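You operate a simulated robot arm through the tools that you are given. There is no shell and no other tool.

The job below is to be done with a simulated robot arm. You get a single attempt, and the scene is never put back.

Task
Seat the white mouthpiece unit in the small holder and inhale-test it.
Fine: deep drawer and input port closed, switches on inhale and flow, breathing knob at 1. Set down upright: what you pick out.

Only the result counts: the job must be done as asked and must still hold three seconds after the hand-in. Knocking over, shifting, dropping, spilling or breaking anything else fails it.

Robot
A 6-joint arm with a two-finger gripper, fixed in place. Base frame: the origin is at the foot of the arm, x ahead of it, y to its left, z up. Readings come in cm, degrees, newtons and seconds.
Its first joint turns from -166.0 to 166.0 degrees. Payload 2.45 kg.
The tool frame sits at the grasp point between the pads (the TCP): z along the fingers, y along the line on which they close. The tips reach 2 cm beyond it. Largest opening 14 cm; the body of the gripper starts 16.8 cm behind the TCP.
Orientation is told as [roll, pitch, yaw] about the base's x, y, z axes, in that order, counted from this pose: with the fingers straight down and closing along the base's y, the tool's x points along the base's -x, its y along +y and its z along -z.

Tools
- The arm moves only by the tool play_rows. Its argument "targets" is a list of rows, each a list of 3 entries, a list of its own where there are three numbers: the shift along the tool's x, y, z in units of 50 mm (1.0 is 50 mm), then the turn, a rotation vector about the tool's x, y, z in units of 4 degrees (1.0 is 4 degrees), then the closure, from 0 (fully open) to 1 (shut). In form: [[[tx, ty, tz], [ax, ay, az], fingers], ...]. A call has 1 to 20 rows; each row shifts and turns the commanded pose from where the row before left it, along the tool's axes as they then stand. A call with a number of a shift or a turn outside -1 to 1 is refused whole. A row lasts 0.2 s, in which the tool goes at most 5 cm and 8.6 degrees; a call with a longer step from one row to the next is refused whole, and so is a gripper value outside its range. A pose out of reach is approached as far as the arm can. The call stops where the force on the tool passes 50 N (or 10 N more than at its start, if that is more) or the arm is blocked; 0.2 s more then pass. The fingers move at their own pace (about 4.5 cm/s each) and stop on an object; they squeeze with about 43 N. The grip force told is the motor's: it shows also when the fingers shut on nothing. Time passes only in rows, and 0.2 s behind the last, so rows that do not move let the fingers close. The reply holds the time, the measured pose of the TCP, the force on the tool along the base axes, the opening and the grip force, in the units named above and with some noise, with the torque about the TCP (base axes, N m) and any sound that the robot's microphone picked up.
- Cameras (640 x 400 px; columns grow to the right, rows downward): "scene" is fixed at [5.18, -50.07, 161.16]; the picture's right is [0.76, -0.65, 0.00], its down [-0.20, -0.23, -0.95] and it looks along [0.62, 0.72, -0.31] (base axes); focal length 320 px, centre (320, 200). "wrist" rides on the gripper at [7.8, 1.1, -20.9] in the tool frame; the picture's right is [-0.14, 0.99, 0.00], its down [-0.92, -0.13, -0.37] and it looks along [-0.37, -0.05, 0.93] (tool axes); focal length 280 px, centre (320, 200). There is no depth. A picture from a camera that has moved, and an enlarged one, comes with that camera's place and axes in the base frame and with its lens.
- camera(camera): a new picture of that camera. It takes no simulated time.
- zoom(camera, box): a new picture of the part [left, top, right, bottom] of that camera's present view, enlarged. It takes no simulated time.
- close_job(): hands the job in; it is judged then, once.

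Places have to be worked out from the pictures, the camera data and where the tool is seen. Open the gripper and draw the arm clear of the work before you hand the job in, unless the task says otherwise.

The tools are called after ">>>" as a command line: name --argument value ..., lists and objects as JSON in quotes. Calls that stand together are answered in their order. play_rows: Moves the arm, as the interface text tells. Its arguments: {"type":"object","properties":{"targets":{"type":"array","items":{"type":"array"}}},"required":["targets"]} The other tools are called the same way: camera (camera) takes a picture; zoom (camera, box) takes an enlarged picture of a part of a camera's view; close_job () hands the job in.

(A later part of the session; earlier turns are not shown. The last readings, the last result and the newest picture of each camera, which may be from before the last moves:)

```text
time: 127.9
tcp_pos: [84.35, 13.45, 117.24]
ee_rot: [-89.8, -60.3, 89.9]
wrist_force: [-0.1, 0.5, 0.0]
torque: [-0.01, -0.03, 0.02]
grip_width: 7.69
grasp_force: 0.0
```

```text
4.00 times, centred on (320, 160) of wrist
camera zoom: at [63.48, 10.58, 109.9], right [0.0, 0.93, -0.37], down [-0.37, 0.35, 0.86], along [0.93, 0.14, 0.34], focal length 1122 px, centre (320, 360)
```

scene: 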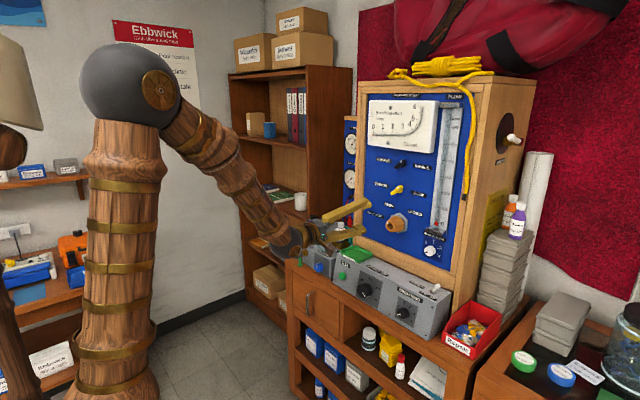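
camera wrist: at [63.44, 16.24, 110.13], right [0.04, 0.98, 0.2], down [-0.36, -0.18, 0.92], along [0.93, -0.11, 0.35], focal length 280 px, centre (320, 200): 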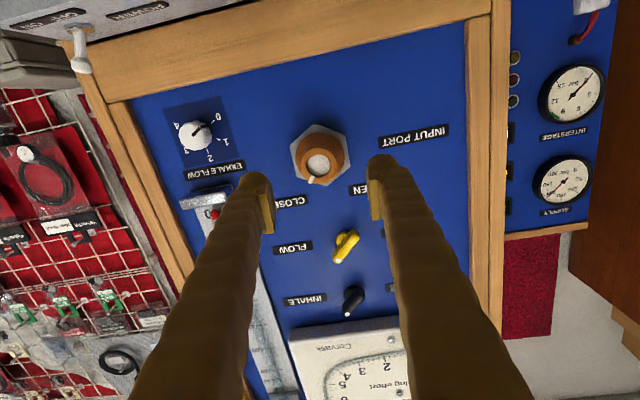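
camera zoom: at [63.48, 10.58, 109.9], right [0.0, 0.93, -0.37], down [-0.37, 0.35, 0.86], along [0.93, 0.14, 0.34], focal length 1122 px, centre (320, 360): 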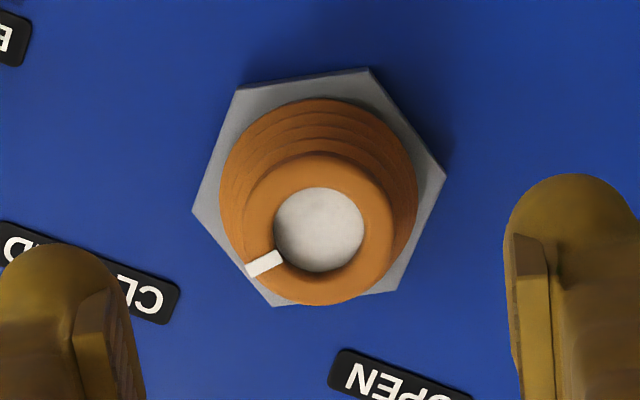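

The tool is square and centred on the port. Approaching, gripping and turning ~10° more.

>>> play_rows --targets '[[[0, 0, 0.6], [0, 0, 0], 0.45], [[0, 0, 0.8], [0, 0, 0], 0.45], [[0, 0, 0.7], [0, 0, 0], 0.45], [[0, 0, 0], [0, 0, 0], 0.45], [[0, 0, 0], [0, 0, 0], 0.7], [[0, 0, 0], [0, 0, 0], 0.9], [[0, 0, 0], [0, 0, 0], 0.9], [[0, 0, 0], [0, 0, 0], 0.9]]'

>>> play_rows --targets '[[[0, 0, 0], [0, 0, 0.6], 0.9], [[0, 0, 0], [0, 0, 0.6], 0.9], [[0, 0, 0], [0, 0, 0.6], 0.9], [[0, 0, 0], [0, 0, 0], 0.9]]'

>>> zoom --camera "wrist" --box '[240, 130, 400, 250]'

```text
time: 129.7
tcp_pos: [94.84, 13.47, 117.22]
ee_rot: [-90.4, -60.4, 89.8]
wrist_force: [2.9, 16.4, 2.2]
torque: [0.0, -0.32, -0.17]
grip_width: 5.25
grasp_force: 44.6
stopped in row 8: the force on the tool passed its limit at 52 N (the readings are from after the stop); the commanded pose is now the measured one
```

```text
time: 130.7
tcp_pos: [94.84, 13.58, 117.25]
ee_rot: [-90.4, -67.5, 89.9]
wrist_force: [-11.4, 30.1, 7.4]
torque: [0.03, -0.04, 0.42]
grip_width: 5.21
grasp_force: 44.7
```

```text
3.33 times, centred on (320, 190) of wrist
camera zoom: at [73.96, 11.72, 109.51], right [0.01, 0.97, -0.25], down [-0.37, 0.24, 0.9], along [0.93, 0.08, 0.36], focal length 935 px, centre (320, 233)
```

zoom: 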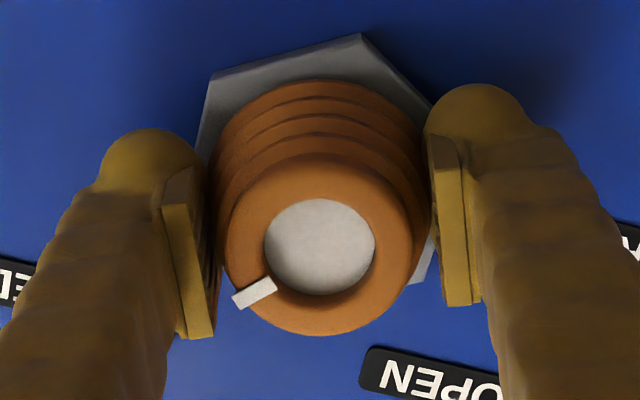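

The mark moved to ~40°. I'll relieve the side load and turn ~8° more.

>>> play_rows --targets '[[[-0.009, 0.022, 0], [0, 0, 0.5], 0.9], [[0, 0, 0], [0, 0, 0.6], 0.9], [[0, 0, 0], [0, 0, 0.6], 0.9], [[0, 0, 0], [0, 0, 0.4], 0.9], [[0, 0, 0], [0, 0, 0], 0.9]]'

>>> zoom --camera "wrist" --box '[240, 130, 400, 250]'

```text
time: 131.9
tcp_pos: [94.88, 13.4, 116.99]
ee_rot: [-90.2, -75.8, 89.4]
wrist_force: [-13.7, 23.0, -14.0]
torque: [-2.09, 0.16, 0.4]
grip_width: 5.26
grasp_force: 45.2
```

```text
3.33 times, centred on (320, 190) of wrist
camera zoom: at [73.95, 12.82, 109.15], right [0.01, 0.99, -0.11], down [-0.37, 0.1, 0.92], along [0.93, 0.03, 0.37], focal length 935 px, centre (320, 233)
```

zoom: 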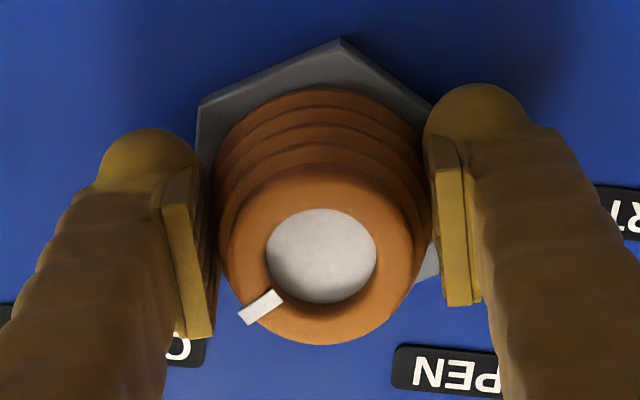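

Torque about x jumped to -2.1 N·m and the knob slipped in the grip: the port is at its closed stop. Releasing and backing off.

>>> play_rows --targets '[[[0, 0, 0], [0, 0, -0.5], 0.9], [[0, 0, 0], [0, 0, 0], 0.45], [[0, 0, 0], [0, 0, 0], 0.45], [[0, 0, 0], [0, 0, 0], 0.45], [[0, 0, -0.5], [0, 0, 0], 0.45], [[0, 0, -0.8], [0, 0, 0], 0.45], [[0, 0, -0.8], [0, 0, 0], 0.45], [[0, 0, -0.8], [0, 0, 0], 0.45], [[0, 0, 0], [0, 0, 0], 0.45]]'

>>> zoom --camera "wrist" --box '[240, 90, 400, 210]'

>>> zoom --camera "scene" --box '[340, 130, 450, 330]'

```text
time: 133.9
tcp_pos: [80.17, 13.79, 117.19]
ee_rot: [-90.3, -73.9, 89.8]
wrist_force: [0.9, 0.1, -0.3]
torque: [0.03, 0.02, 0.03]
grip_width: 7.69
grasp_force: 0.0
```

```text
3.33 times, centred on (320, 150) of wrist
camera zoom: at [59.25, 12.88, 109.33], right [0.01, 0.99, -0.14], down [-0.37, 0.14, 0.92], along [0.93, 0.04, 0.37], focal length 935 px, centre (320, 367)
```

zoom: 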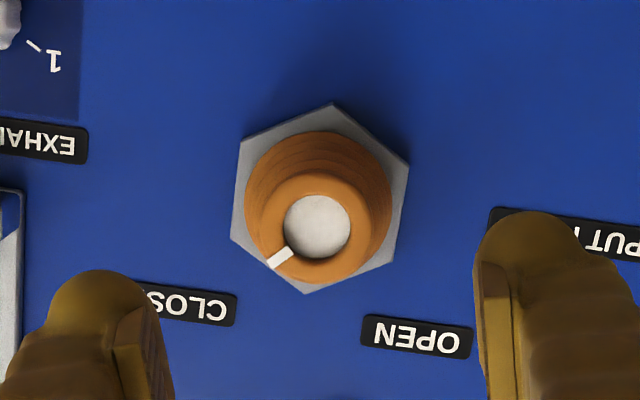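

```text
2.00 times, centred on (395, 230) of scene
camera zoom: at [5.18, -50.07, 161.16], right [0.76, -0.65, 0.0], down [-0.2, -0.23, -0.95], along [0.62, 0.72, -0.31], focal length 641 px, centre (170, 140)
```

zoom: 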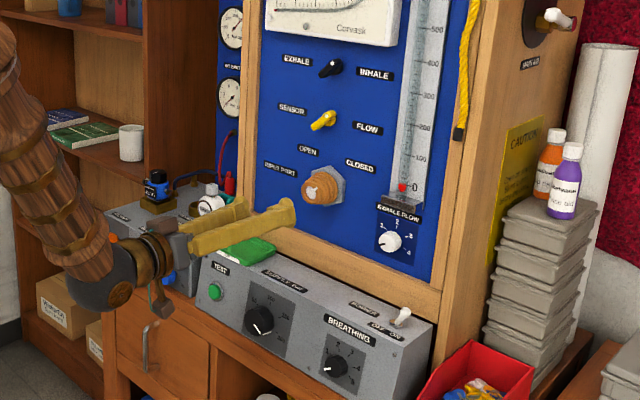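

The port is at its closed stop. The front box face leans back about 30°, so for the breathing knob (≈(84.4, 0.1, 92.6)) I'll pitch the tool to -60° and move in front of it.

>>> play_rows --targets '[[[0, 0, 0], [-0.277, 0.961, 0], 0.45], [[0, 0, 0], [-0.277, 0.961, 0], 0.45], [[0, 0, 0], [-0.277, 0.961, 0], 0.45], [[0, 0, 0], [-0.277, 0.961, 0], 0.45], [[0, 0, 0], [-0.277, 0.961, 0], 0.45], [[0, 0, 0], [-0.277, 0.961, 0], 0.45], [[0, 0, 0], [-0.277, 0.961, 0], 0.45], [[0, 0, 0], [-0.139, 0.48, 0], 0.45], [[0.741, -0.262, 0.231], [0, 0, 0], 0.45], [[0.741, -0.262, 0.231], [0, 0, 0], 0.45], [[0.741, -0.262, 0.231], [0, 0, 0], 0.45], [[0.741, -0.262, 0.231], [0, 0, 0], 0.45], [[0.741, -0.262, 0.231], [0, 0, 0], 0.45], [[0.741, -0.262, 0.231], [0, 0, 0], 0.45], [[0, 0, 0], [0, 0, 0], 0.45]]'

>>> camera --camera "wrist"

>>> camera --camera "scene"

```text
time: 137.1
tcp_pos: [76.59, 4.59, 98.18]
ee_rot: [-27.0, -55.6, 28.8]
wrist_force: [0.3, 0.6, -0.4]
torque: [0.01, 0.04, 0.0]
grip_width: 7.69
grasp_force: 0.0
out of reach, approached as far as the arm can: row 12, 13, 14
```

```text
taken
camera wrist: at [54.5, 4.46, 102.0], right [-0.03, 0.99, -0.14], down [0.15, 0.14, 0.98], along [0.99, 0.01, -0.15], focal length 280 px, centre (320, 200)
```

wrist: 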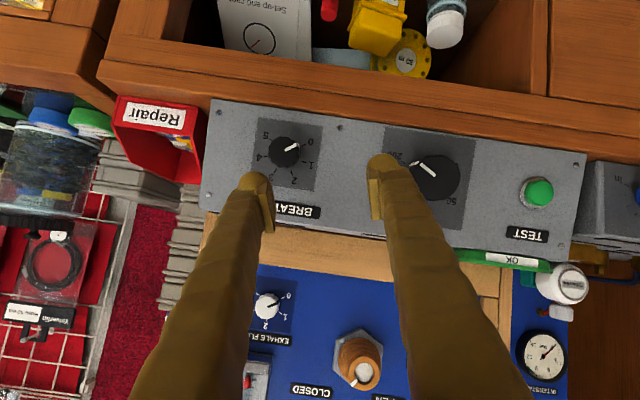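

```text
taken
```

scene: 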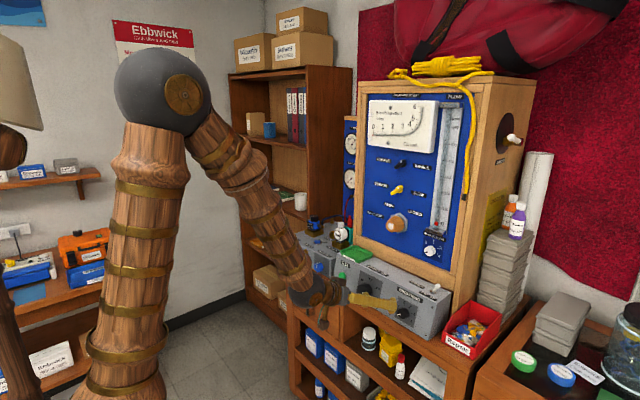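

The arm hit its joint limit again near y≈4.6 with this roll. Since the limit seems tied to tool roll on the positive side, I'll roll the tool well negative (≈ -75° more) here and re-check.

>>> play_rows --targets '[[[0, 0, 0], [0, 0, -1], 0.45], [[0, 0, 0], [0, 0, -1], 0.45], [[0, 0, 0], [0, 0, -1], 0.45], [[0, 0, 0], [0, 0, -1], 0.45], [[0, 0, 0], [0, 0, -1], 0.45], [[0, 0, 0], [0, 0, -1], 0.45], [[0, 0, 0], [0, 0, -1], 0.45], [[0, 0, 0], [0, 0, -1], 0.45], [[0, 0, 0], [0, 0, -1], 0.45], [[0, 0, 0], [0, 0, -1], 0.45], [[0, 0, 0], [0, 0, -1], 0.45], [[0, 0, 0], [0, 0, -1], 0.45], [[0, 0, 0], [0, 0, -1], 0.45], [[0, 0, 0], [0, 0, -1], 0.45], [[0, 0, 0], [0, 0, -1], 0.45], [[0, 0, 0], [0, 0, 0], 0.45]]'

>>> camera --camera "wrist"

```text
time: 140.5
tcp_pos: [76.34, 6.64, 99.27]
ee_rot: [-59.5, -11.7, 81.9]
wrist_force: [-0.1, -0.4, -0.1]
torque: [-0.02, -0.01, 0.0]
grip_width: 7.73
grasp_force: 0.1
out of reach, approached as far as the arm can: row 1, 2
```

```text
taken
camera wrist: at [56.64, -0.25, 107.16], right [-0.46, 0.38, -0.81], down [-0.13, 0.87, 0.48], along [0.88, 0.32, -0.35], focal length 280 px, centre (320, 200)
```

wrist: 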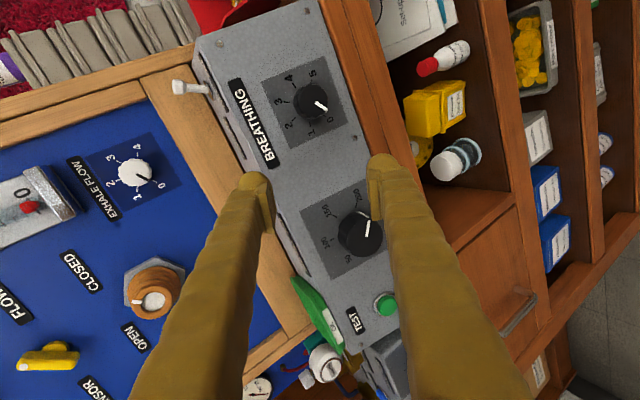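

The tool is aligned along the face normal with roll ≈ -76° and no limit now. I'll move to the breathing knob's axis (y≈0.1).

>>> play_rows --targets '[[[0.675, 0.011, 0.1435], [0, 0, 0], 0.45], [[0.675, 0.011, 0.1435], [0, 0, 0], 0.45], [[0, 0, 0], [0, 0, 0], 0.45]]'

>>> camera --camera "wrist"

>>> zoom --camera "wrist" --box '[240, 110, 400, 210]'

>>> zoom --camera "scene" --box '[370, 280, 434, 330]'

```text
time: 141.3
tcp_pos: [76.59, 4.32, 98.38]
ee_rot: [-59.2, -10.9, 80.3]
wrist_force: [0.4, 0.9, -0.8]
torque: [-0.01, -0.02, 0.01]
grip_width: 7.71
grasp_force: 0.0
out of reach, approached as far as the arm can: row 1, 2
```

```text
taken
camera wrist: at [56.75, -2.02, 106.6], right [-0.45, 0.38, -0.81], down [-0.11, 0.88, 0.47], along [0.89, 0.3, -0.36], focal length 280 px, centre (320, 200)
```

wrist: 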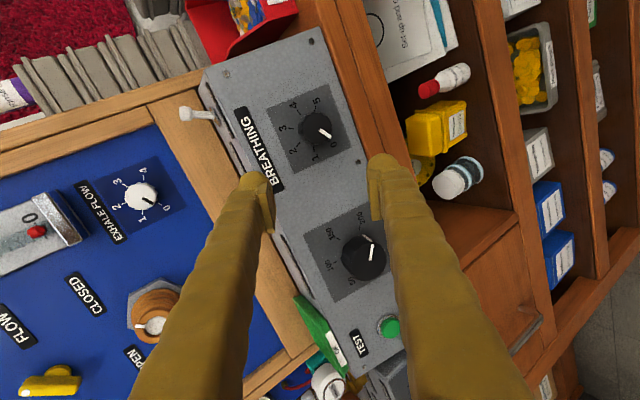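

```text
4.00 times, centred on (320, 160) of wrist
camera zoom: at [56.75, -2.02, 106.6], right [-0.45, 0.38, -0.81], down [-0.11, 0.88, 0.47], along [0.89, 0.3, -0.36], focal length 1122 px, centre (320, 360)
```

zoom: 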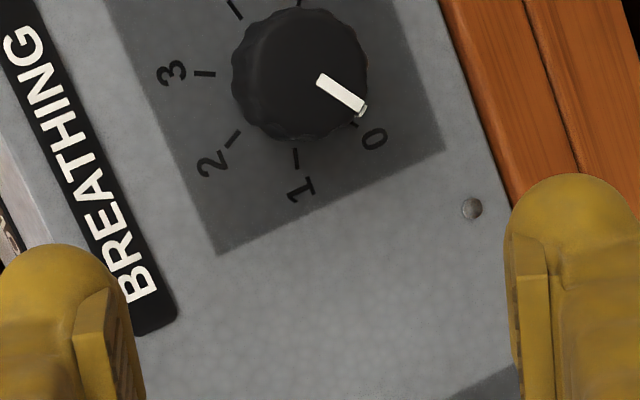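

```text
8.00 times, centred on (402, 305) of scene
camera zoom: at [5.18, -50.07, 161.16], right [0.76, -0.65, 0.0], down [-0.2, -0.23, -0.95], along [0.62, 0.72, -0.31], focal length 2563 px, centre (-336, -640)
```

zoom: 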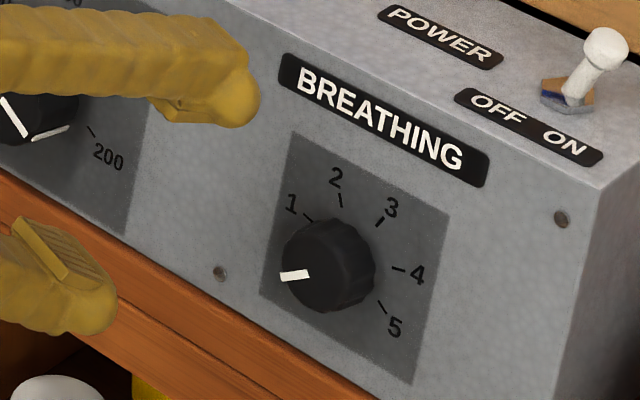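

The limit appears to be wrist-geometry related (needs some sideways yaw). Power toggle reads ON and the knob front is at about (83.9, 0.0, 92.8). I'll yaw the tool ~-5° more (total ≈ -8°, fine for gripping a round knob) and move on-axis.

>>> play_rows --targets '[[[0, 0, 0], [0.118, 0.527, 0.314], 0.45], [[0, 0, 0], [0.118, 0.527, 0.314], 0.45], [[0.325, 0.021, 0.14], [0, 0, 0], 0.45], [[0.325, 0.021, 0.14], [0, 0, 0], 0.45], [[0, 0, 0], [0, 0, 0], 0.45]]'

>>> zoom --camera "wrist" --box '[240, 110, 400, 210]'

```text
time: 142.5
tcp_pos: [76.85, 1.33, 96.83]
ee_rot: [-59.4, -11.9, 77.1]
wrist_force: [-0.2, -0.7, 0.4]
torque: [-0.03, 0.01, -0.03]
grip_width: 7.69
grasp_force: 0.0
```

```text
4.00 times, centred on (320, 160) of wrist
camera zoom: at [56.63, -4.01, 104.7], right [-0.42, 0.42, -0.8], down [-0.06, 0.87, 0.48], along [0.9, 0.25, -0.35], focal length 1122 px, centre (320, 360)
```

zoom: 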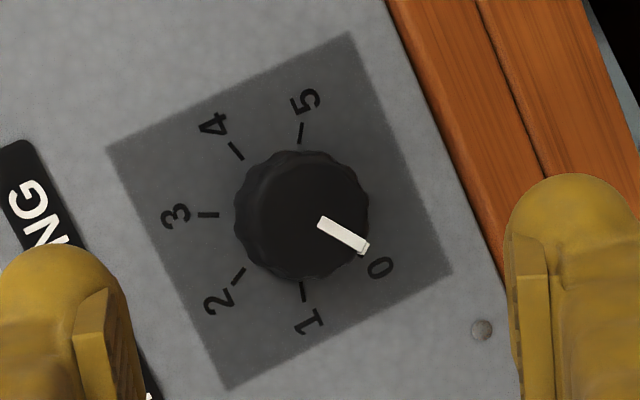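

Reachable now. The dial shows the pointer near 0 with "1" about 60° clockwise further. I'll correct the lateral offset (~0.5 cm) and advance 5 cm with the fingers at ~6 cm.

>>> play_rows --targets '[[[0.116, -0.081, 0.2], [0, 0, 0], 0.57], [[0, 0, 0.4], [0, 0, 0], 0.57], [[0, 0, 0.4], [0, 0, 0], 0.57], [[0, 0, 0], [0, 0, 0], 0.57]]'

>>> zoom --camera "wrist" --box '[240, 120, 400, 240]'

>>> zoom --camera "scene" --box '[360, 270, 440, 330]'

```text
time: 143.5
tcp_pos: [81.37, 1.22, 94.58]
ee_rot: [-59.3, -11.7, 76.8]
wrist_force: [0.7, -0.3, -0.6]
torque: [-0.03, -0.04, -0.02]
grip_width: 6.03
grasp_force: 0.0
out of reach, approached as far as the arm can: row 2, 3
```

```text
3.33 times, centred on (320, 180) of wrist
camera zoom: at [61.04, -3.88, 102.55], right [-0.42, 0.42, -0.81], down [-0.05, 0.88, 0.48], along [0.9, 0.24, -0.35], focal length 935 px, centre (320, 267)
```

zoom: 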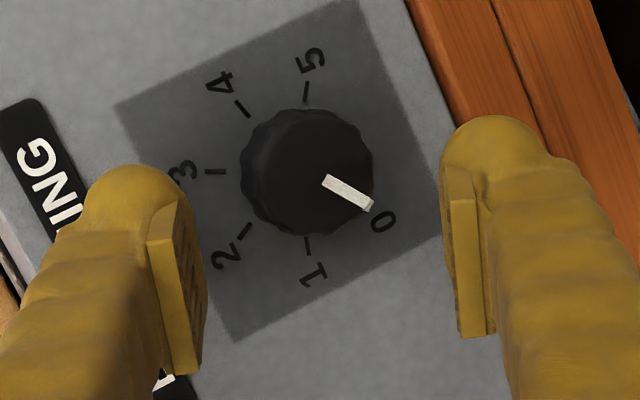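

```text
6.67 times, centred on (400, 300) of scene
camera zoom: at [5.18, -50.07, 161.16], right [0.76, -0.65, 0.0], down [-0.2, -0.23, -0.95], along [0.62, 0.72, -0.31], focal length 2136 px, centre (-213, -467)
```

zoom: 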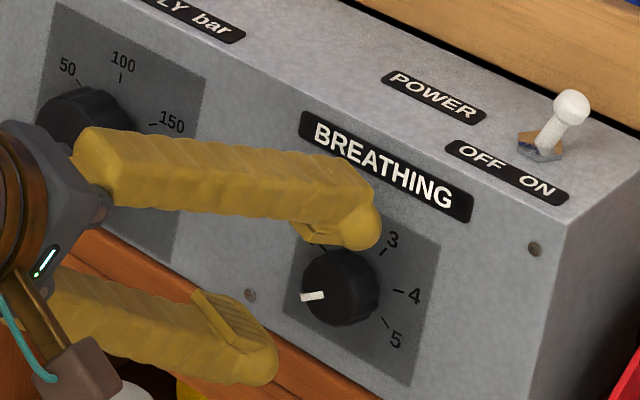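

The limit bit again; I need slightly more yaw. I'll yaw another -4.7° (total ≈ -11°) and recentre on the knob.

>>> play_rows --targets '[[[0, 0, -0.1], [0.119, 0.495, 0.294], 0.57], [[0, 0, 0], [0.119, 0.495, 0.294], 0.57], [[0.16, -0.02, 0], [0, 0, 0], 0.57], [[0, 0, 0], [0, 0, 0], 0.57]]'

>>> zoom --camera "wrist" --box '[240, 120, 400, 240]'

```text
time: 144.5
tcp_pos: [80.82, 0.34, 95.03]
ee_rot: [-59.3, -12.0, 72.7]
wrist_force: [0.4, -0.5, 0.1]
torque: [0.0, -0.03, -0.01]
grip_width: 6.01
grasp_force: 0.0
```

```text
3.33 times, centred on (320, 180) of wrist
camera zoom: at [60.2, -3.33, 102.76], right [-0.39, 0.45, -0.8], down [0.01, 0.88, 0.48], along [0.92, 0.18, -0.35], focal length 935 px, centre (320, 267)
```

zoom: 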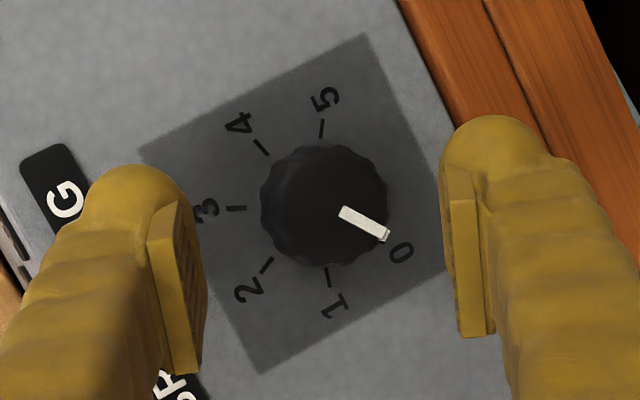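

Centred on the knob now with no limit. Advancing 3.3 cm to straddle it.

>>> play_rows --targets '[[[0, 0, 0.3], [0, 0, 0], 0.57], [[0, 0, 0.36], [0, 0, 0], 0.57], [[0, 0, 0], [0, 0, 0], 0.57]]'

>>> zoom --camera "wrist" --box '[240, 130, 400, 250]'

>>> zoom --camera "scene" --box '[370, 280, 434, 330]'

```text
time: 145.3
tcp_pos: [83.35, -0.03, 93.33]
ee_rot: [-59.3, -12.2, 72.6]
wrist_force: [-29.0, 0.7, 12.6]
torque: [-0.05, -1.34, -0.08]
grip_width: 6.08
grasp_force: 0.5
```

```text
3.33 times, centred on (320, 190) of wrist
camera zoom: at [62.89, -3.61, 101.09], right [-0.39, 0.45, -0.8], down [0.01, 0.88, 0.48], along [0.92, 0.18, -0.35], focal length 935 px, centre (320, 233)
```

zoom: 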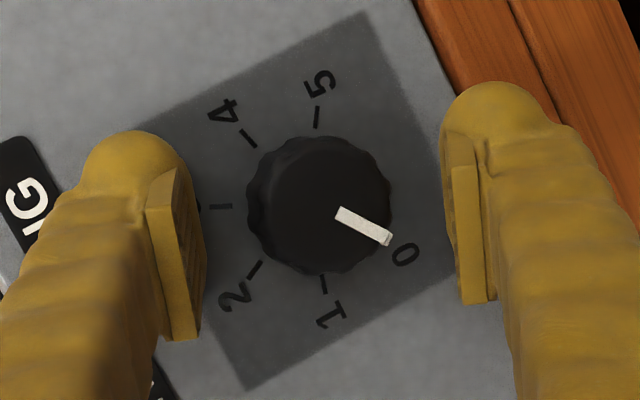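

```text
8.00 times, centred on (402, 305) of scene
camera zoom: at [5.18, -50.07, 161.16], right [0.76, -0.65, 0.0], down [-0.2, -0.23, -0.95], along [0.62, 0.72, -0.31], focal length 2563 px, centre (-336, -640)
```

zoom: 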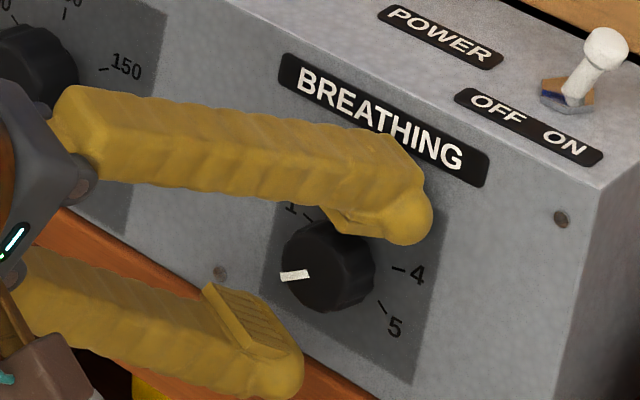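

The upper fingertip touches the face. I'll back off 0.5 cm and then close on the knob.

>>> play_rows --targets '[[[0, 0, -0.1], [0, 0, 0], 0.57], [[0, 0, 0], [0, 0, 0], 0.57], [[0, 0, 0], [0, 0, 0], 0.9], [[0, 0, 0], [0, 0, 0], 0.9], [[0, 0, 0], [0, 0, 0], 0.9], [[0, 0, 0], [0, 0, 0], 0.9]]'

>>> zoom --camera "wrist" --box '[240, 130, 400, 250]'

```text
time: 146.7
tcp_pos: [83.04, 0.11, 93.41]
ee_rot: [-59.3, -12.0, 72.6]
wrist_force: [-0.8, 5.1, -11.2]
torque: [0.07, 0.14, 0.1]
grip_width: 3.45
grasp_force: 45.2
```

```text
3.33 times, centred on (320, 190) of wrist
camera zoom: at [62.45, -3.54, 101.28], right [-0.39, 0.45, -0.8], down [0.01, 0.88, 0.48], along [0.92, 0.18, -0.35], focal length 935 px, centre (320, 233)
```

zoom: 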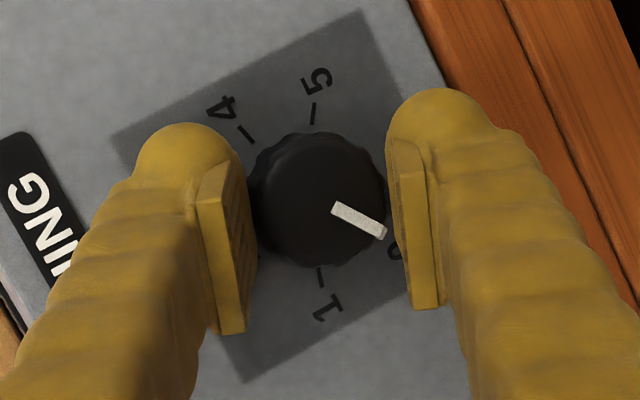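

Firm, low-load grip on the knob. I'll rotate about the knob's own axis (expressed in the tool frame), 20° first, and check.

>>> play_rows --targets '[[[0, 0, 0], [-0.149, 0.045, 0.98], 0.9], [[0, 0, 0], [-0.149, 0.045, 0.98], 0.9], [[0, 0, 0], [-0.149, 0.045, 0.98], 0.9], [[0, 0, 0], [-0.149, 0.045, 0.98], 0.9], [[0, 0, 0], [-0.149, 0.045, 0.98], 0.9]]'

>>> zoom --camera "wrist" --box '[240, 130, 400, 250]'

```text
time: 147.9
tcp_pos: [83.2, 0.1, 93.3]
ee_rot: [-51.9, -27.7, 60.1]
wrist_force: [-34.3, 34.3, -4.9]
torque: [0.26, -0.11, 0.59]
grip_width: 3.52
grasp_force: 45.1
```

```text
3.33 times, centred on (320, 190) of wrist
camera zoom: at [61.98, -2.21, 100.37], right [-0.29, 0.73, -0.63], down [0.15, 0.68, 0.72], along [0.95, 0.12, -0.3], focal length 935 px, centre (320, 233)
```

zoom: 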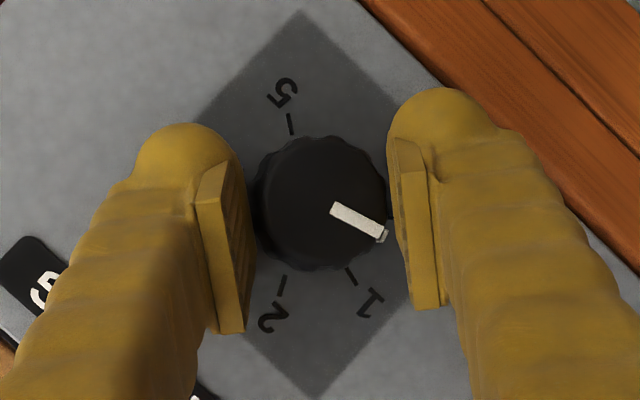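

The knob turns with the tool (≈19° so far, ~42° left). Relieving the side load and continuing 20°.

>>> play_rows --targets '[[[-0.008, 0.023, -0.023], [0, 0, 0], 0.9], [[0, 0, 0], [-0.149, 0.045, 0.98], 0.9], [[0, 0, 0], [-0.149, 0.045, 0.98], 0.9], [[0, 0, 0], [-0.149, 0.045, 0.98], 0.9], [[0, 0, 0], [-0.149, 0.045, 0.98], 0.9], [[0, 0, 0], [-0.149, 0.045, 0.98], 0.9]]'

>>> zoom --camera "wrist" --box '[240, 130, 400, 250]'

```text
time: 149.3
tcp_pos: [83.06, 0.14, 93.43]
ee_rot: [-38.8, -41.2, 42.7]
wrist_force: [8.2, 41.8, -31.1]
torque: [0.27, 0.02, 0.32]
grip_width: 3.45
grasp_force: 45.6
```

```text
3.33 times, centred on (320, 190) of wrist
camera zoom: at [61.65, -0.55, 100.01], right [-0.14, 0.91, -0.38], down [0.24, 0.4, 0.88], along [0.96, 0.04, -0.28], focal length 935 px, centre (320, 233)
```

zoom: 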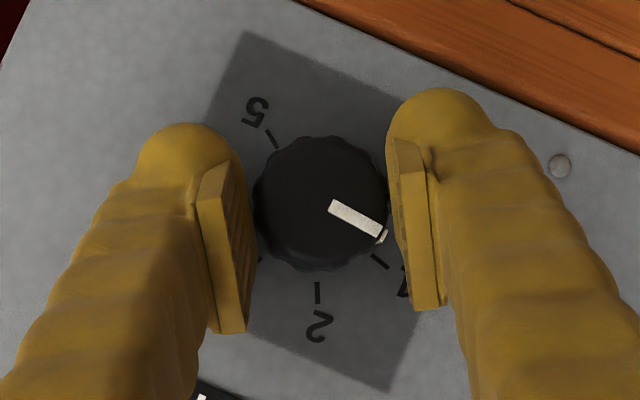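

About 22° remain. Relieving the load and turning 20° more.

>>> play_rows --targets '[[[-0.002, 0.035, 0.008], [0, 0, 0], 0.9], [[0, 0, 0], [-0.149, 0.045, 0.98], 0.9], [[0, 0, 0], [-0.149, 0.045, 0.98], 0.9], [[0, 0, 0], [-0.149, 0.045, 0.98], 0.9], [[0, 0, 0], [-0.149, 0.045, 0.98], 0.9], [[0, 0, 0], [-0.149, 0.045, 0.98], 0.9]]'

>>> zoom --camera "wrist" --box '[240, 130, 400, 250]'

>>> zoom --camera "scene" --box '[370, 280, 434, 330]'

```text
time: 150.7
tcp_pos: [83.0, 0.16, 93.46]
ee_rot: [-17.8, -50.0, 17.1]
wrist_force: [-11.3, -18.8, 23.3]
torque: [-0.16, -0.41, -0.08]
grip_width: 3.41
grasp_force: 44.9
```

```text
3.33 times, centred on (320, 190) of wrist
camera zoom: at [61.73, 1.32, 100.04], right [0.03, 1.0, -0.09], down [0.28, 0.08, 0.96], along [0.96, -0.05, -0.28], focal length 935 px, centre (320, 233)
```

zoom: 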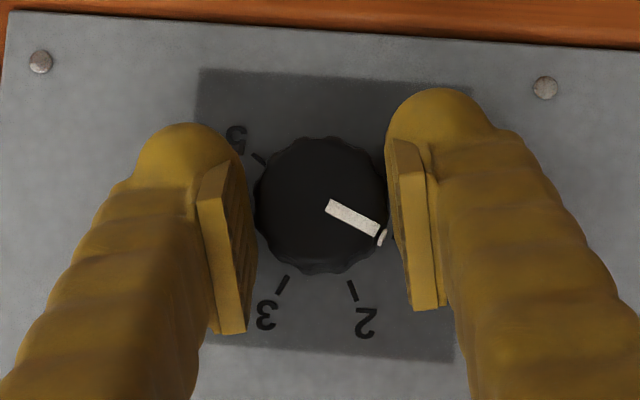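

```text
8.00 times, centred on (402, 305) of scene
camera zoom: at [5.18, -50.07, 161.16], right [0.76, -0.65, 0.0], down [-0.2, -0.23, -0.95], along [0.62, 0.72, -0.31], focal length 2563 px, centre (-336, -640)
```

zoom: 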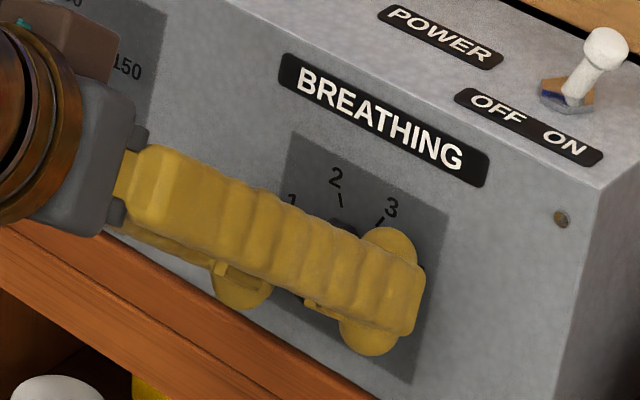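

Nearly there (pointer about 3–6° short of the "1" tick). One more ~4° step, then I'll release and inspect.

>>> play_rows --targets '[[[0, -0.01, 0], [-0.149, 0.045, 0.98], 0.9], [[0, 0, 0], [0, 0, 0], 0.9], [[0, 0, 0], [0, 0, 0], 0.57], [[0, 0, 0], [0, 0, 0], 0.57], [[0, 0, 0], [0, 0, 0], 0.57], [[0, 0, -0.5], [0, 0, 0], 0.57], [[0, 0, -0.8], [0, 0, 0], 0.57], [[0, 0, 0], [0, 0, 0], 0.57]]'

>>> zoom --camera "wrist" --box '[240, 110, 400, 230]'

>>> zoom --camera "scene" --box '[370, 280, 434, 330]'

```text
time: 151.2
tcp_pos: [83.02, 0.02, 93.47]
ee_rot: [-13.4, -50.5, 11.6]
wrist_force: [17.1, 24.4, -9.1]
torque: [0.21, -0.01, 0.25]
grip_width: 3.44
grasp_force: 45.3
out of reach, approached as far as the arm can: row 1
stopped in row 2: the force on the tool passed its limit at 55 N (the readings are from after the stop); the commanded pose is now the measured one
```

```text
3.33 times, centred on (320, 170) of wrist
camera zoom: at [61.84, 1.77, 100.14], right [0.07, 1.0, -0.04], down [0.29, 0.02, 0.96], along [0.96, -0.07, -0.28], focal length 935 px, centre (320, 300)
```

zoom: 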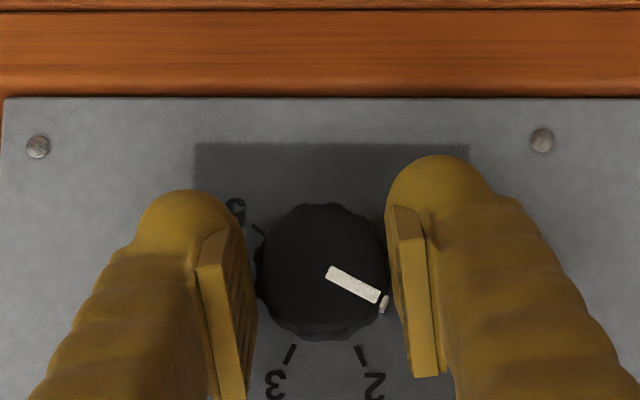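

```text
8.00 times, centred on (402, 305) of scene
camera zoom: at [5.18, -50.07, 161.16], right [0.76, -0.65, 0.0], down [-0.2, -0.23, -0.95], along [0.62, 0.72, -0.31], focal length 2563 px, centre (-336, -640)
```

zoom: 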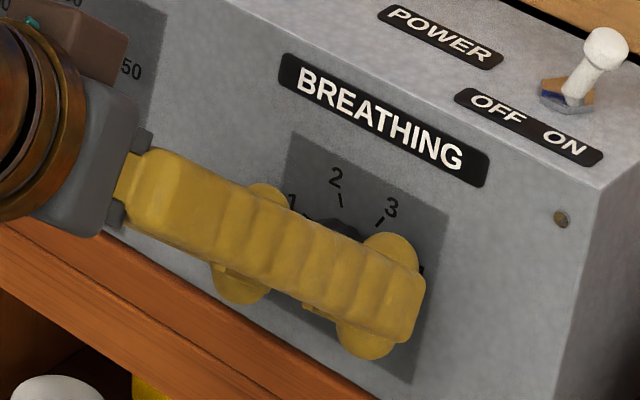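

Limit reached after a few more degrees. I'll now open and back off to read the pointer.

>>> play_rows --targets '[[[0, 0, 0], [0, 0, 0], 0.57], [[0, 0, 0], [0, 0, 0], 0.57], [[0, 0, 0], [0, 0, 0], 0.57], [[0, 0, -0.5], [0, 0, 0], 0.57], [[0, 0, -0.8], [0, 0, 0], 0.57], [[0, 0, 0], [0, 0, 0], 0.57]]'

>>> zoom --camera "wrist" --box '[240, 110, 400, 230]'

>>> zoom --camera "scene" --box '[370, 280, 434, 330]'

```text
time: 152.6
tcp_pos: [77.95, 0.47, 97.78]
ee_rot: [-13.3, -50.6, 11.3]
wrist_force: [-0.3, -0.8, -0.2]
torque: [0.0, -0.01, -0.01]
grip_width: 6.02
grasp_force: 0.1
```

```text
3.33 times, centred on (320, 170) of wrist
camera zoom: at [56.71, 2.19, 104.55], right [0.07, 1.0, -0.04], down [0.29, 0.02, 0.96], along [0.96, -0.08, -0.28], focal length 935 px, centre (320, 300)
```

zoom: 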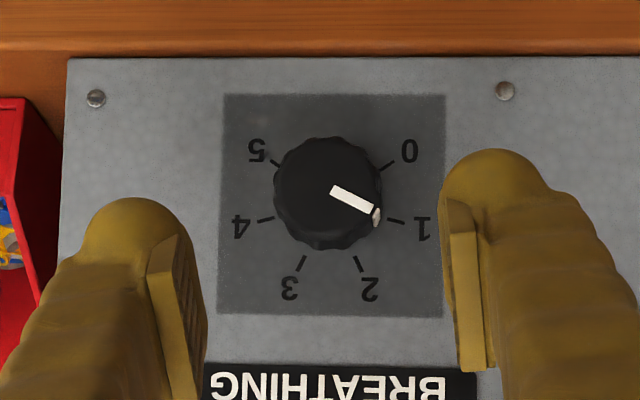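

```text
8.00 times, centred on (402, 305) of scene
camera zoom: at [5.18, -50.07, 161.16], right [0.76, -0.65, 0.0], down [-0.2, -0.23, -0.95], along [0.62, 0.72, -0.31], focal length 2563 px, centre (-336, -640)
```

zoom: 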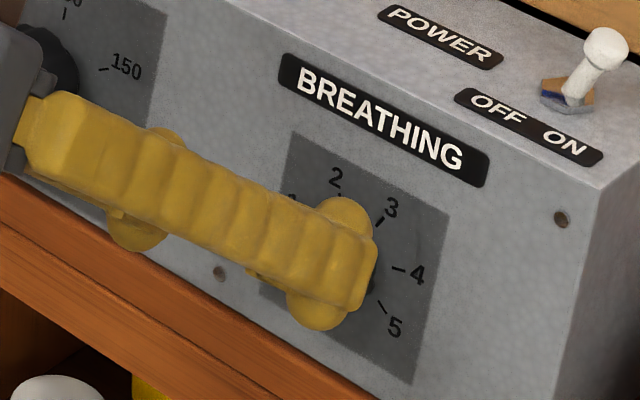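

I can read the dial fully now. I'll zoom in closely to measure the pointer against the "1" tick.

>>> zoom --camera "wrist" --box '[290, 140, 354, 190]'

```text
8.00 times, centred on (322, 165) of wrist
camera zoom: at [56.71, 2.19, 104.55], right [0.07, 1.0, -0.04], down [0.29, 0.02, 0.96], along [0.96, -0.08, -0.28], focal length 2243 px, centre (304, 480)
```

zoom: 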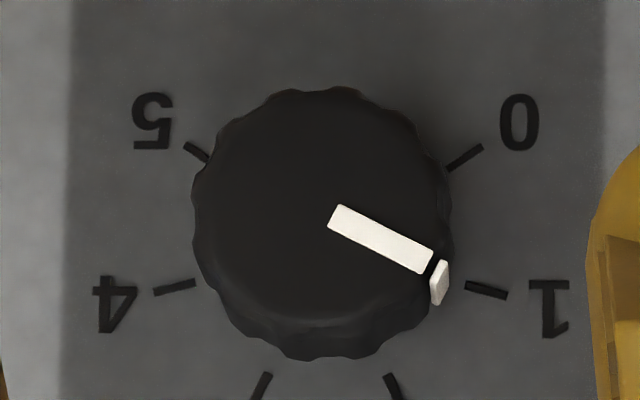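

The dial ticks are 50° apart, so the pointer is now about 11° past "1". I'll re-grip the knob along the same line and turn it back ~11°.

>>> play_rows --targets '[[[0, 0, 0.8], [0, 0, 0], 0.57], [[0, 0, 0.46], [0, 0, 0], 0.57], [[0, 0, 0], [0, 0, 0], 0.57], [[0, 0, 0], [0, 0, 0], 0.9], [[0, 0, 0], [0, 0, 0], 0.9], [[0, 0, 0], [0, 0, 0], 0.9], [[0, 0, 0], [0, 0, 0], 0.9]]'

>>> zoom --camera "wrist" --box '[240, 110, 400, 230]'

```text
time: 154.2
tcp_pos: [82.77, -0.13, 93.74]
ee_rot: [-13.4, -50.6, 11.4]
wrist_force: [3.1, 37.8, 4.8]
torque: [0.4, -0.11, 0.3]
grip_width: 3.86
grasp_force: 18.8
```

```text
3.33 times, centred on (320, 170) of wrist
camera zoom: at [61.56, 1.61, 100.52], right [0.07, 1.0, -0.04], down [0.29, 0.02, 0.96], along [0.96, -0.08, -0.28], focal length 935 px, centre (320, 300)
```

zoom: 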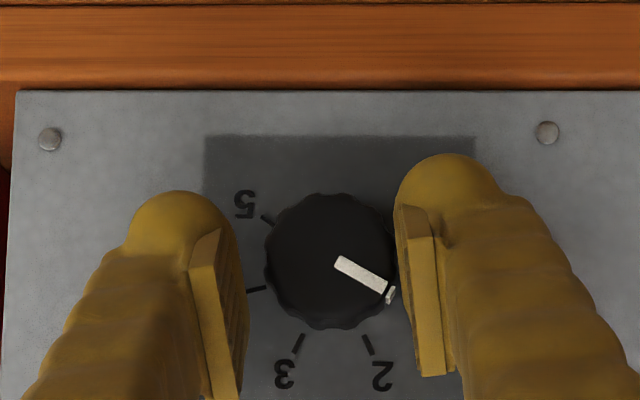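

The right finger touched first; I'll shift +2 mm in y and finish closing.

>>> play_rows --targets '[[[0, 0.04, 0], [0, 0, 0], 0.9], [[0, 0, 0], [0, 0, 0], 0.9], [[0, 0, 0], [0, 0, 0], 0.9]]'

```text
time: 155.0
tcp_pos: [82.72, 0.01, 93.68]
ee_rot: [-13.2, -50.5, 11.4]
wrist_force: [-7.6, 32.0, 2.2]
torque: [0.3, 0.06, 0.38]
grip_width: 3.52
grasp_force: 16.3
```

>>> play_rows --targets '[[[0, 0.03, 0], [0, 0, 0], 1], [[0, 0, 0], [0, 0, 0], 1], [[0, 0, 0], [0, 0, 0], 1]]'

>>> zoom --camera "wrist" --box '[240, 110, 400, 230]'

```text
time: 155.8
tcp_pos: [82.99, 0.25, 93.66]
ee_rot: [-13.3, -50.6, 11.3]
wrist_force: [-19.1, -7.2, 11.6]
torque: [-0.07, 0.02, -0.16]
grip_width: 3.42
grasp_force: 44.9
```

```text
3.33 times, centred on (320, 170) of wrist
camera zoom: at [61.6, 1.9, 100.32], right [0.07, 1.0, -0.04], down [0.29, 0.02, 0.96], along [0.96, -0.08, -0.28], focal length 935 px, centre (320, 300)
```

zoom: 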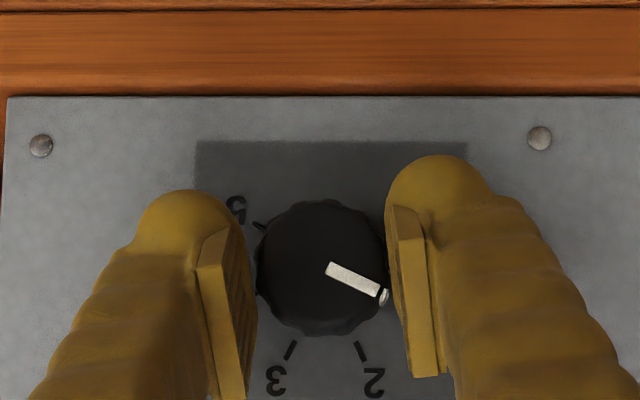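

Gripped properly now; pointer at ~24°, target ~15°. Turning back 9°.

>>> play_rows --targets '[[[0, 0, 0], [0.115, -0.044, -0.74], 1], [[0, 0, 0], [0.115, -0.044, -0.74], 1], [[0, 0, 0], [0.115, -0.044, -0.74], 1], [[0, 0, 0], [0, 0, 0], 1]]'

>>> play_rows --targets '[[[0, 0, 0], [0, 0, 0], 0.57], [[0, 0, 0], [0, 0, 0], 0.57], [[0, 0, 0], [0, 0, 0], 0.57], [[0, 0, -0.5], [0, 0, 0], 0.57], [[0, 0, -0.8], [0, 0, 0], 0.57], [[0, 0, 0], [0, 0, 0], 0.57]]'

>>> zoom --camera "wrist" --box '[290, 140, 354, 190]'

```text
time: 156.8
tcp_pos: [82.88, 0.25, 93.61]
ee_rot: [-24.7, -48.3, 24.5]
wrist_force: [-8.6, -35.8, 8.6]
torque: [-0.29, -0.08, -0.37]
grip_width: 3.42
grasp_force: 44.3
```

```text
time: 158.2
tcp_pos: [77.86, 0.89, 97.58]
ee_rot: [-24.7, -48.1, 24.6]
wrist_force: [0.2, -0.1, 0.1]
torque: [0.02, 0.0, -0.02]
grip_width: 6.04
grasp_force: 0.2
```

```text
8.00 times, centred on (322, 165) of wrist
camera zoom: at [56.53, 1.85, 104.07], right [-0.01, 0.98, -0.17], down [0.28, 0.17, 0.94], along [0.96, -0.04, -0.28], focal length 2243 px, centre (304, 480)
```

zoom: 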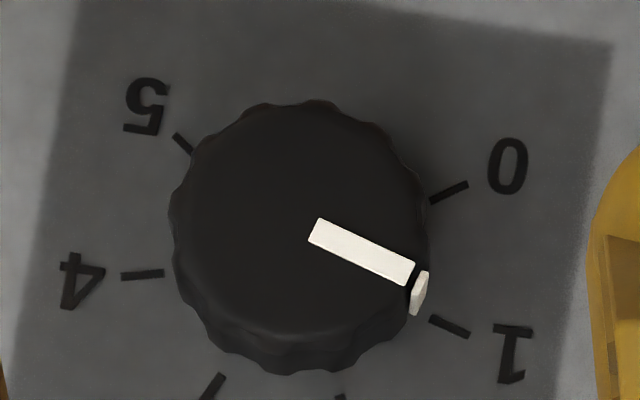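

The pointer is within ~2° of the "1" tick — good. Now I'll close the fingers and move along y to the TEST button (≈(85.6, 29.7, 92.7)), aligning the tool with its face normal.

>>> play_rows --targets '[[[-0.05, 0, -0.3], [0, 0, 0], 1], [[-0.267, 0.917, -0.0946], [0, 0, 0], 1], [[-0.267, 0.917, -0.0946], [0, 0, 0], 1], [[-0.267, 0.917, -0.0946], [0, 0, 0], 1], [[-0.267, 0.917, -0.0946], [0, 0, 0], 1], [[-0.267, 0.917, -0.0946], [0, 0, 0], 1], [[-0.267, 0.917, -0.0946], [0, 0, 0], 1], [[0, 0, 0], [-0.273, -0.735, 0], 1], [[0, 0, 0], [-0.273, -0.735, 0], 1], [[0, 0, 0], [-0.273, -0.735, 0], 1], [[0, 0, 0], [0, 0, 0], 1]]'

>>> camera --camera "wrist"

>>> camera --camera "scene"

```text
time: 160.6
tcp_pos: [76.7, 29.86, 98.64]
ee_rot: [-26.3, -56.1, 30.7]
wrist_force: [0.4, 0.4, -0.4]
torque: [-0.01, 0.0, -0.02]
grip_width: 0.03
grasp_force: 29.5
```

```text
taken
camera wrist: at [54.69, 28.8, 102.25], right [-0.07, 0.99, -0.13], down [0.14, 0.14, 0.98], along [0.99, 0.05, -0.15], focal length 280 px, centre (320, 200)
```

wrist: 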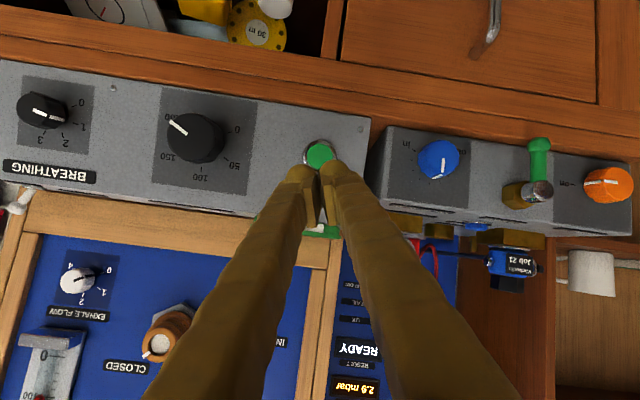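

```text
taken
```

scene: 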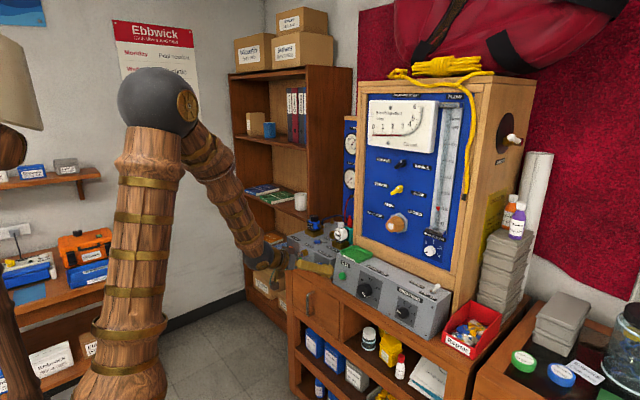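

The effort display now shows a live reading of about 2.9 mbar with READY. I'll zoom on the displays, gauge and button before pressing TEST.

>>> zoom --camera "wrist" --box '[320, 230, 480, 400]'

>>> zoom --camera "wrist" --box '[270, 120, 370, 195]'

>>> zoom --camera "scene" --box '[350, 80, 470, 270]'

>>> zoom --camera "scene" --box '[280, 200, 380, 300]'

```text
2.35 times, centred on (400, 315) of wrist
camera zoom: at [54.69, 28.8, 102.25], right [-0.07, 0.99, -0.13], down [0.14, 0.14, 0.98], along [0.99, 0.05, -0.15], focal length 660 px, centre (132, -71)
```

zoom: 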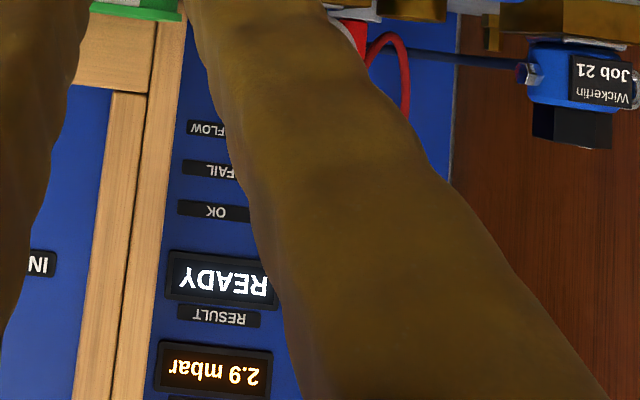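

```text
5.33 times, centred on (320, 158) of wrist
camera zoom: at [54.69, 28.8, 102.25], right [-0.07, 0.99, -0.13], down [0.14, 0.14, 0.98], along [0.99, 0.05, -0.15], focal length 1495 px, centre (320, 427)
```

zoom: 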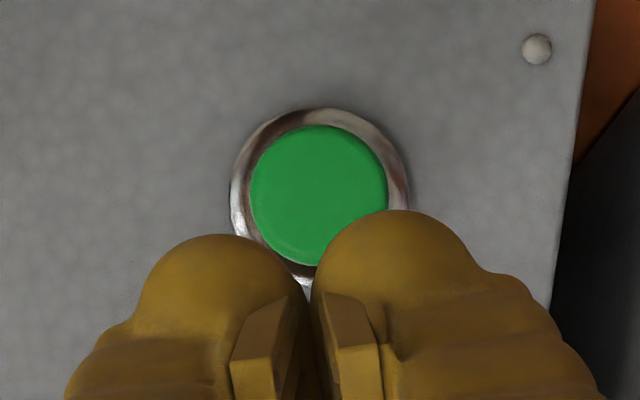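

```text
2.11 times, centred on (410, 175) of scene
camera zoom: at [5.18, -50.07, 161.16], right [0.76, -0.65, 0.0], down [-0.2, -0.23, -0.95], along [0.62, 0.72, -0.31], focal length 674 px, centre (130, 253)
```

zoom: 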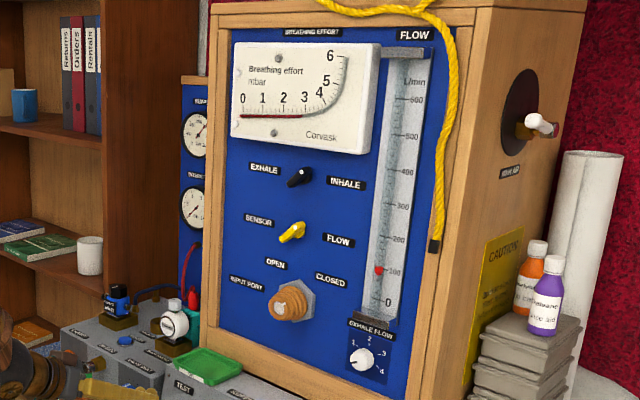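

```text
4.00 times, centred on (330, 250) of scene
camera zoom: at [5.18, -50.07, 161.16], right [0.76, -0.65, 0.0], down [-0.2, -0.23, -0.95], along [0.62, 0.72, -0.31], focal length 1281 px, centre (280, 0)
```

zoom: 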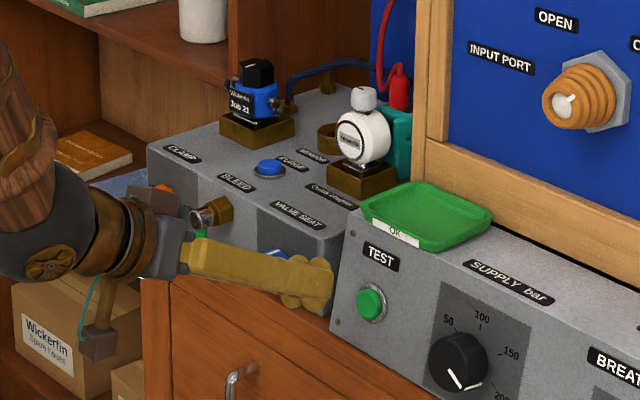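

All settings are live: flow ball ≈100 L/min and effort 2.9 mbar. The TEST button front is at (85.9, 29.7, 92.4); I'll correct 0.8 cm and approach to just short of it.

>>> play_rows --targets '[[[0.164, 0.015, 0], [0, 0, 0], 1], [[0, 0, 0.8], [0, 0, 0], 1], [[0, 0, 0.8], [0, 0, 0], 1], [[0, 0, 0], [0, 0, 0], 1]]'

>>> zoom --camera "scene" --box '[310, 245, 374, 295]'

>>> zoom --camera "wrist" --box '[270, 120, 370, 195]'

```text
time: 161.6
tcp_pos: [83.4, 29.97, 94.04]
ee_rot: [-26.4, -56.2, 30.7]
wrist_force: [0.5, 0.4, 1.2]
torque: [0.02, -0.03, 0.02]
grip_width: 0.0
grasp_force: 29.4
```

```text
8.00 times, centred on (342, 270) of scene
camera zoom: at [5.18, -50.07, 161.16], right [0.76, -0.65, 0.0], down [-0.2, -0.23, -0.95], along [0.62, 0.72, -0.31], focal length 2563 px, centre (144, -360)
```

zoom: 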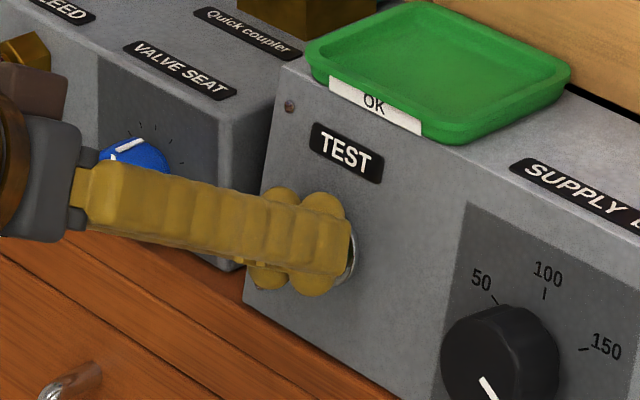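

```text
5.33 times, centred on (320, 158) of wrist
camera zoom: at [61.42, 28.81, 97.71], right [-0.07, 0.99, -0.13], down [0.14, 0.14, 0.98], along [0.99, 0.05, -0.15], focal length 1495 px, centre (320, 427)
```

zoom: 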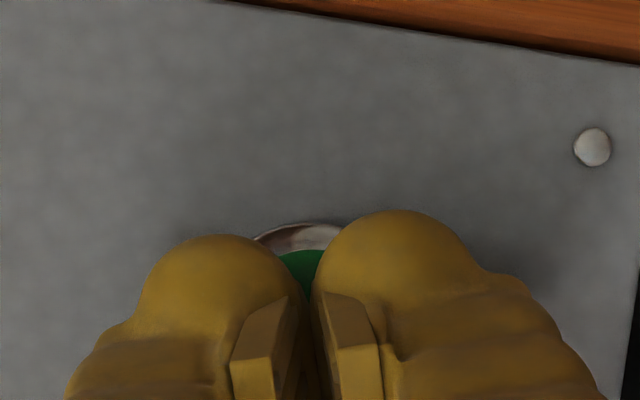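

The fingertips are lined up with the button ~1 cm away. I'll advance gently 1 cm and check.

>>> play_rows --targets '[[[0, -0.04, 0.1], [0, 0, 0], 1], [[0, 0, 0.1], [0, 0, 0], 1], [[0, 0, 0.04], [0, 0, 0], 1]]'

```text
time: 162.4
tcp_pos: [84.32, 29.68, 93.51]
ee_rot: [-26.5, -56.3, 30.9]
wrist_force: [-29.2, 7.1, 35.6]
torque: [-0.21, -0.88, 0.02]
grip_width: 0.6
grasp_force: 29.1
heard: click
```

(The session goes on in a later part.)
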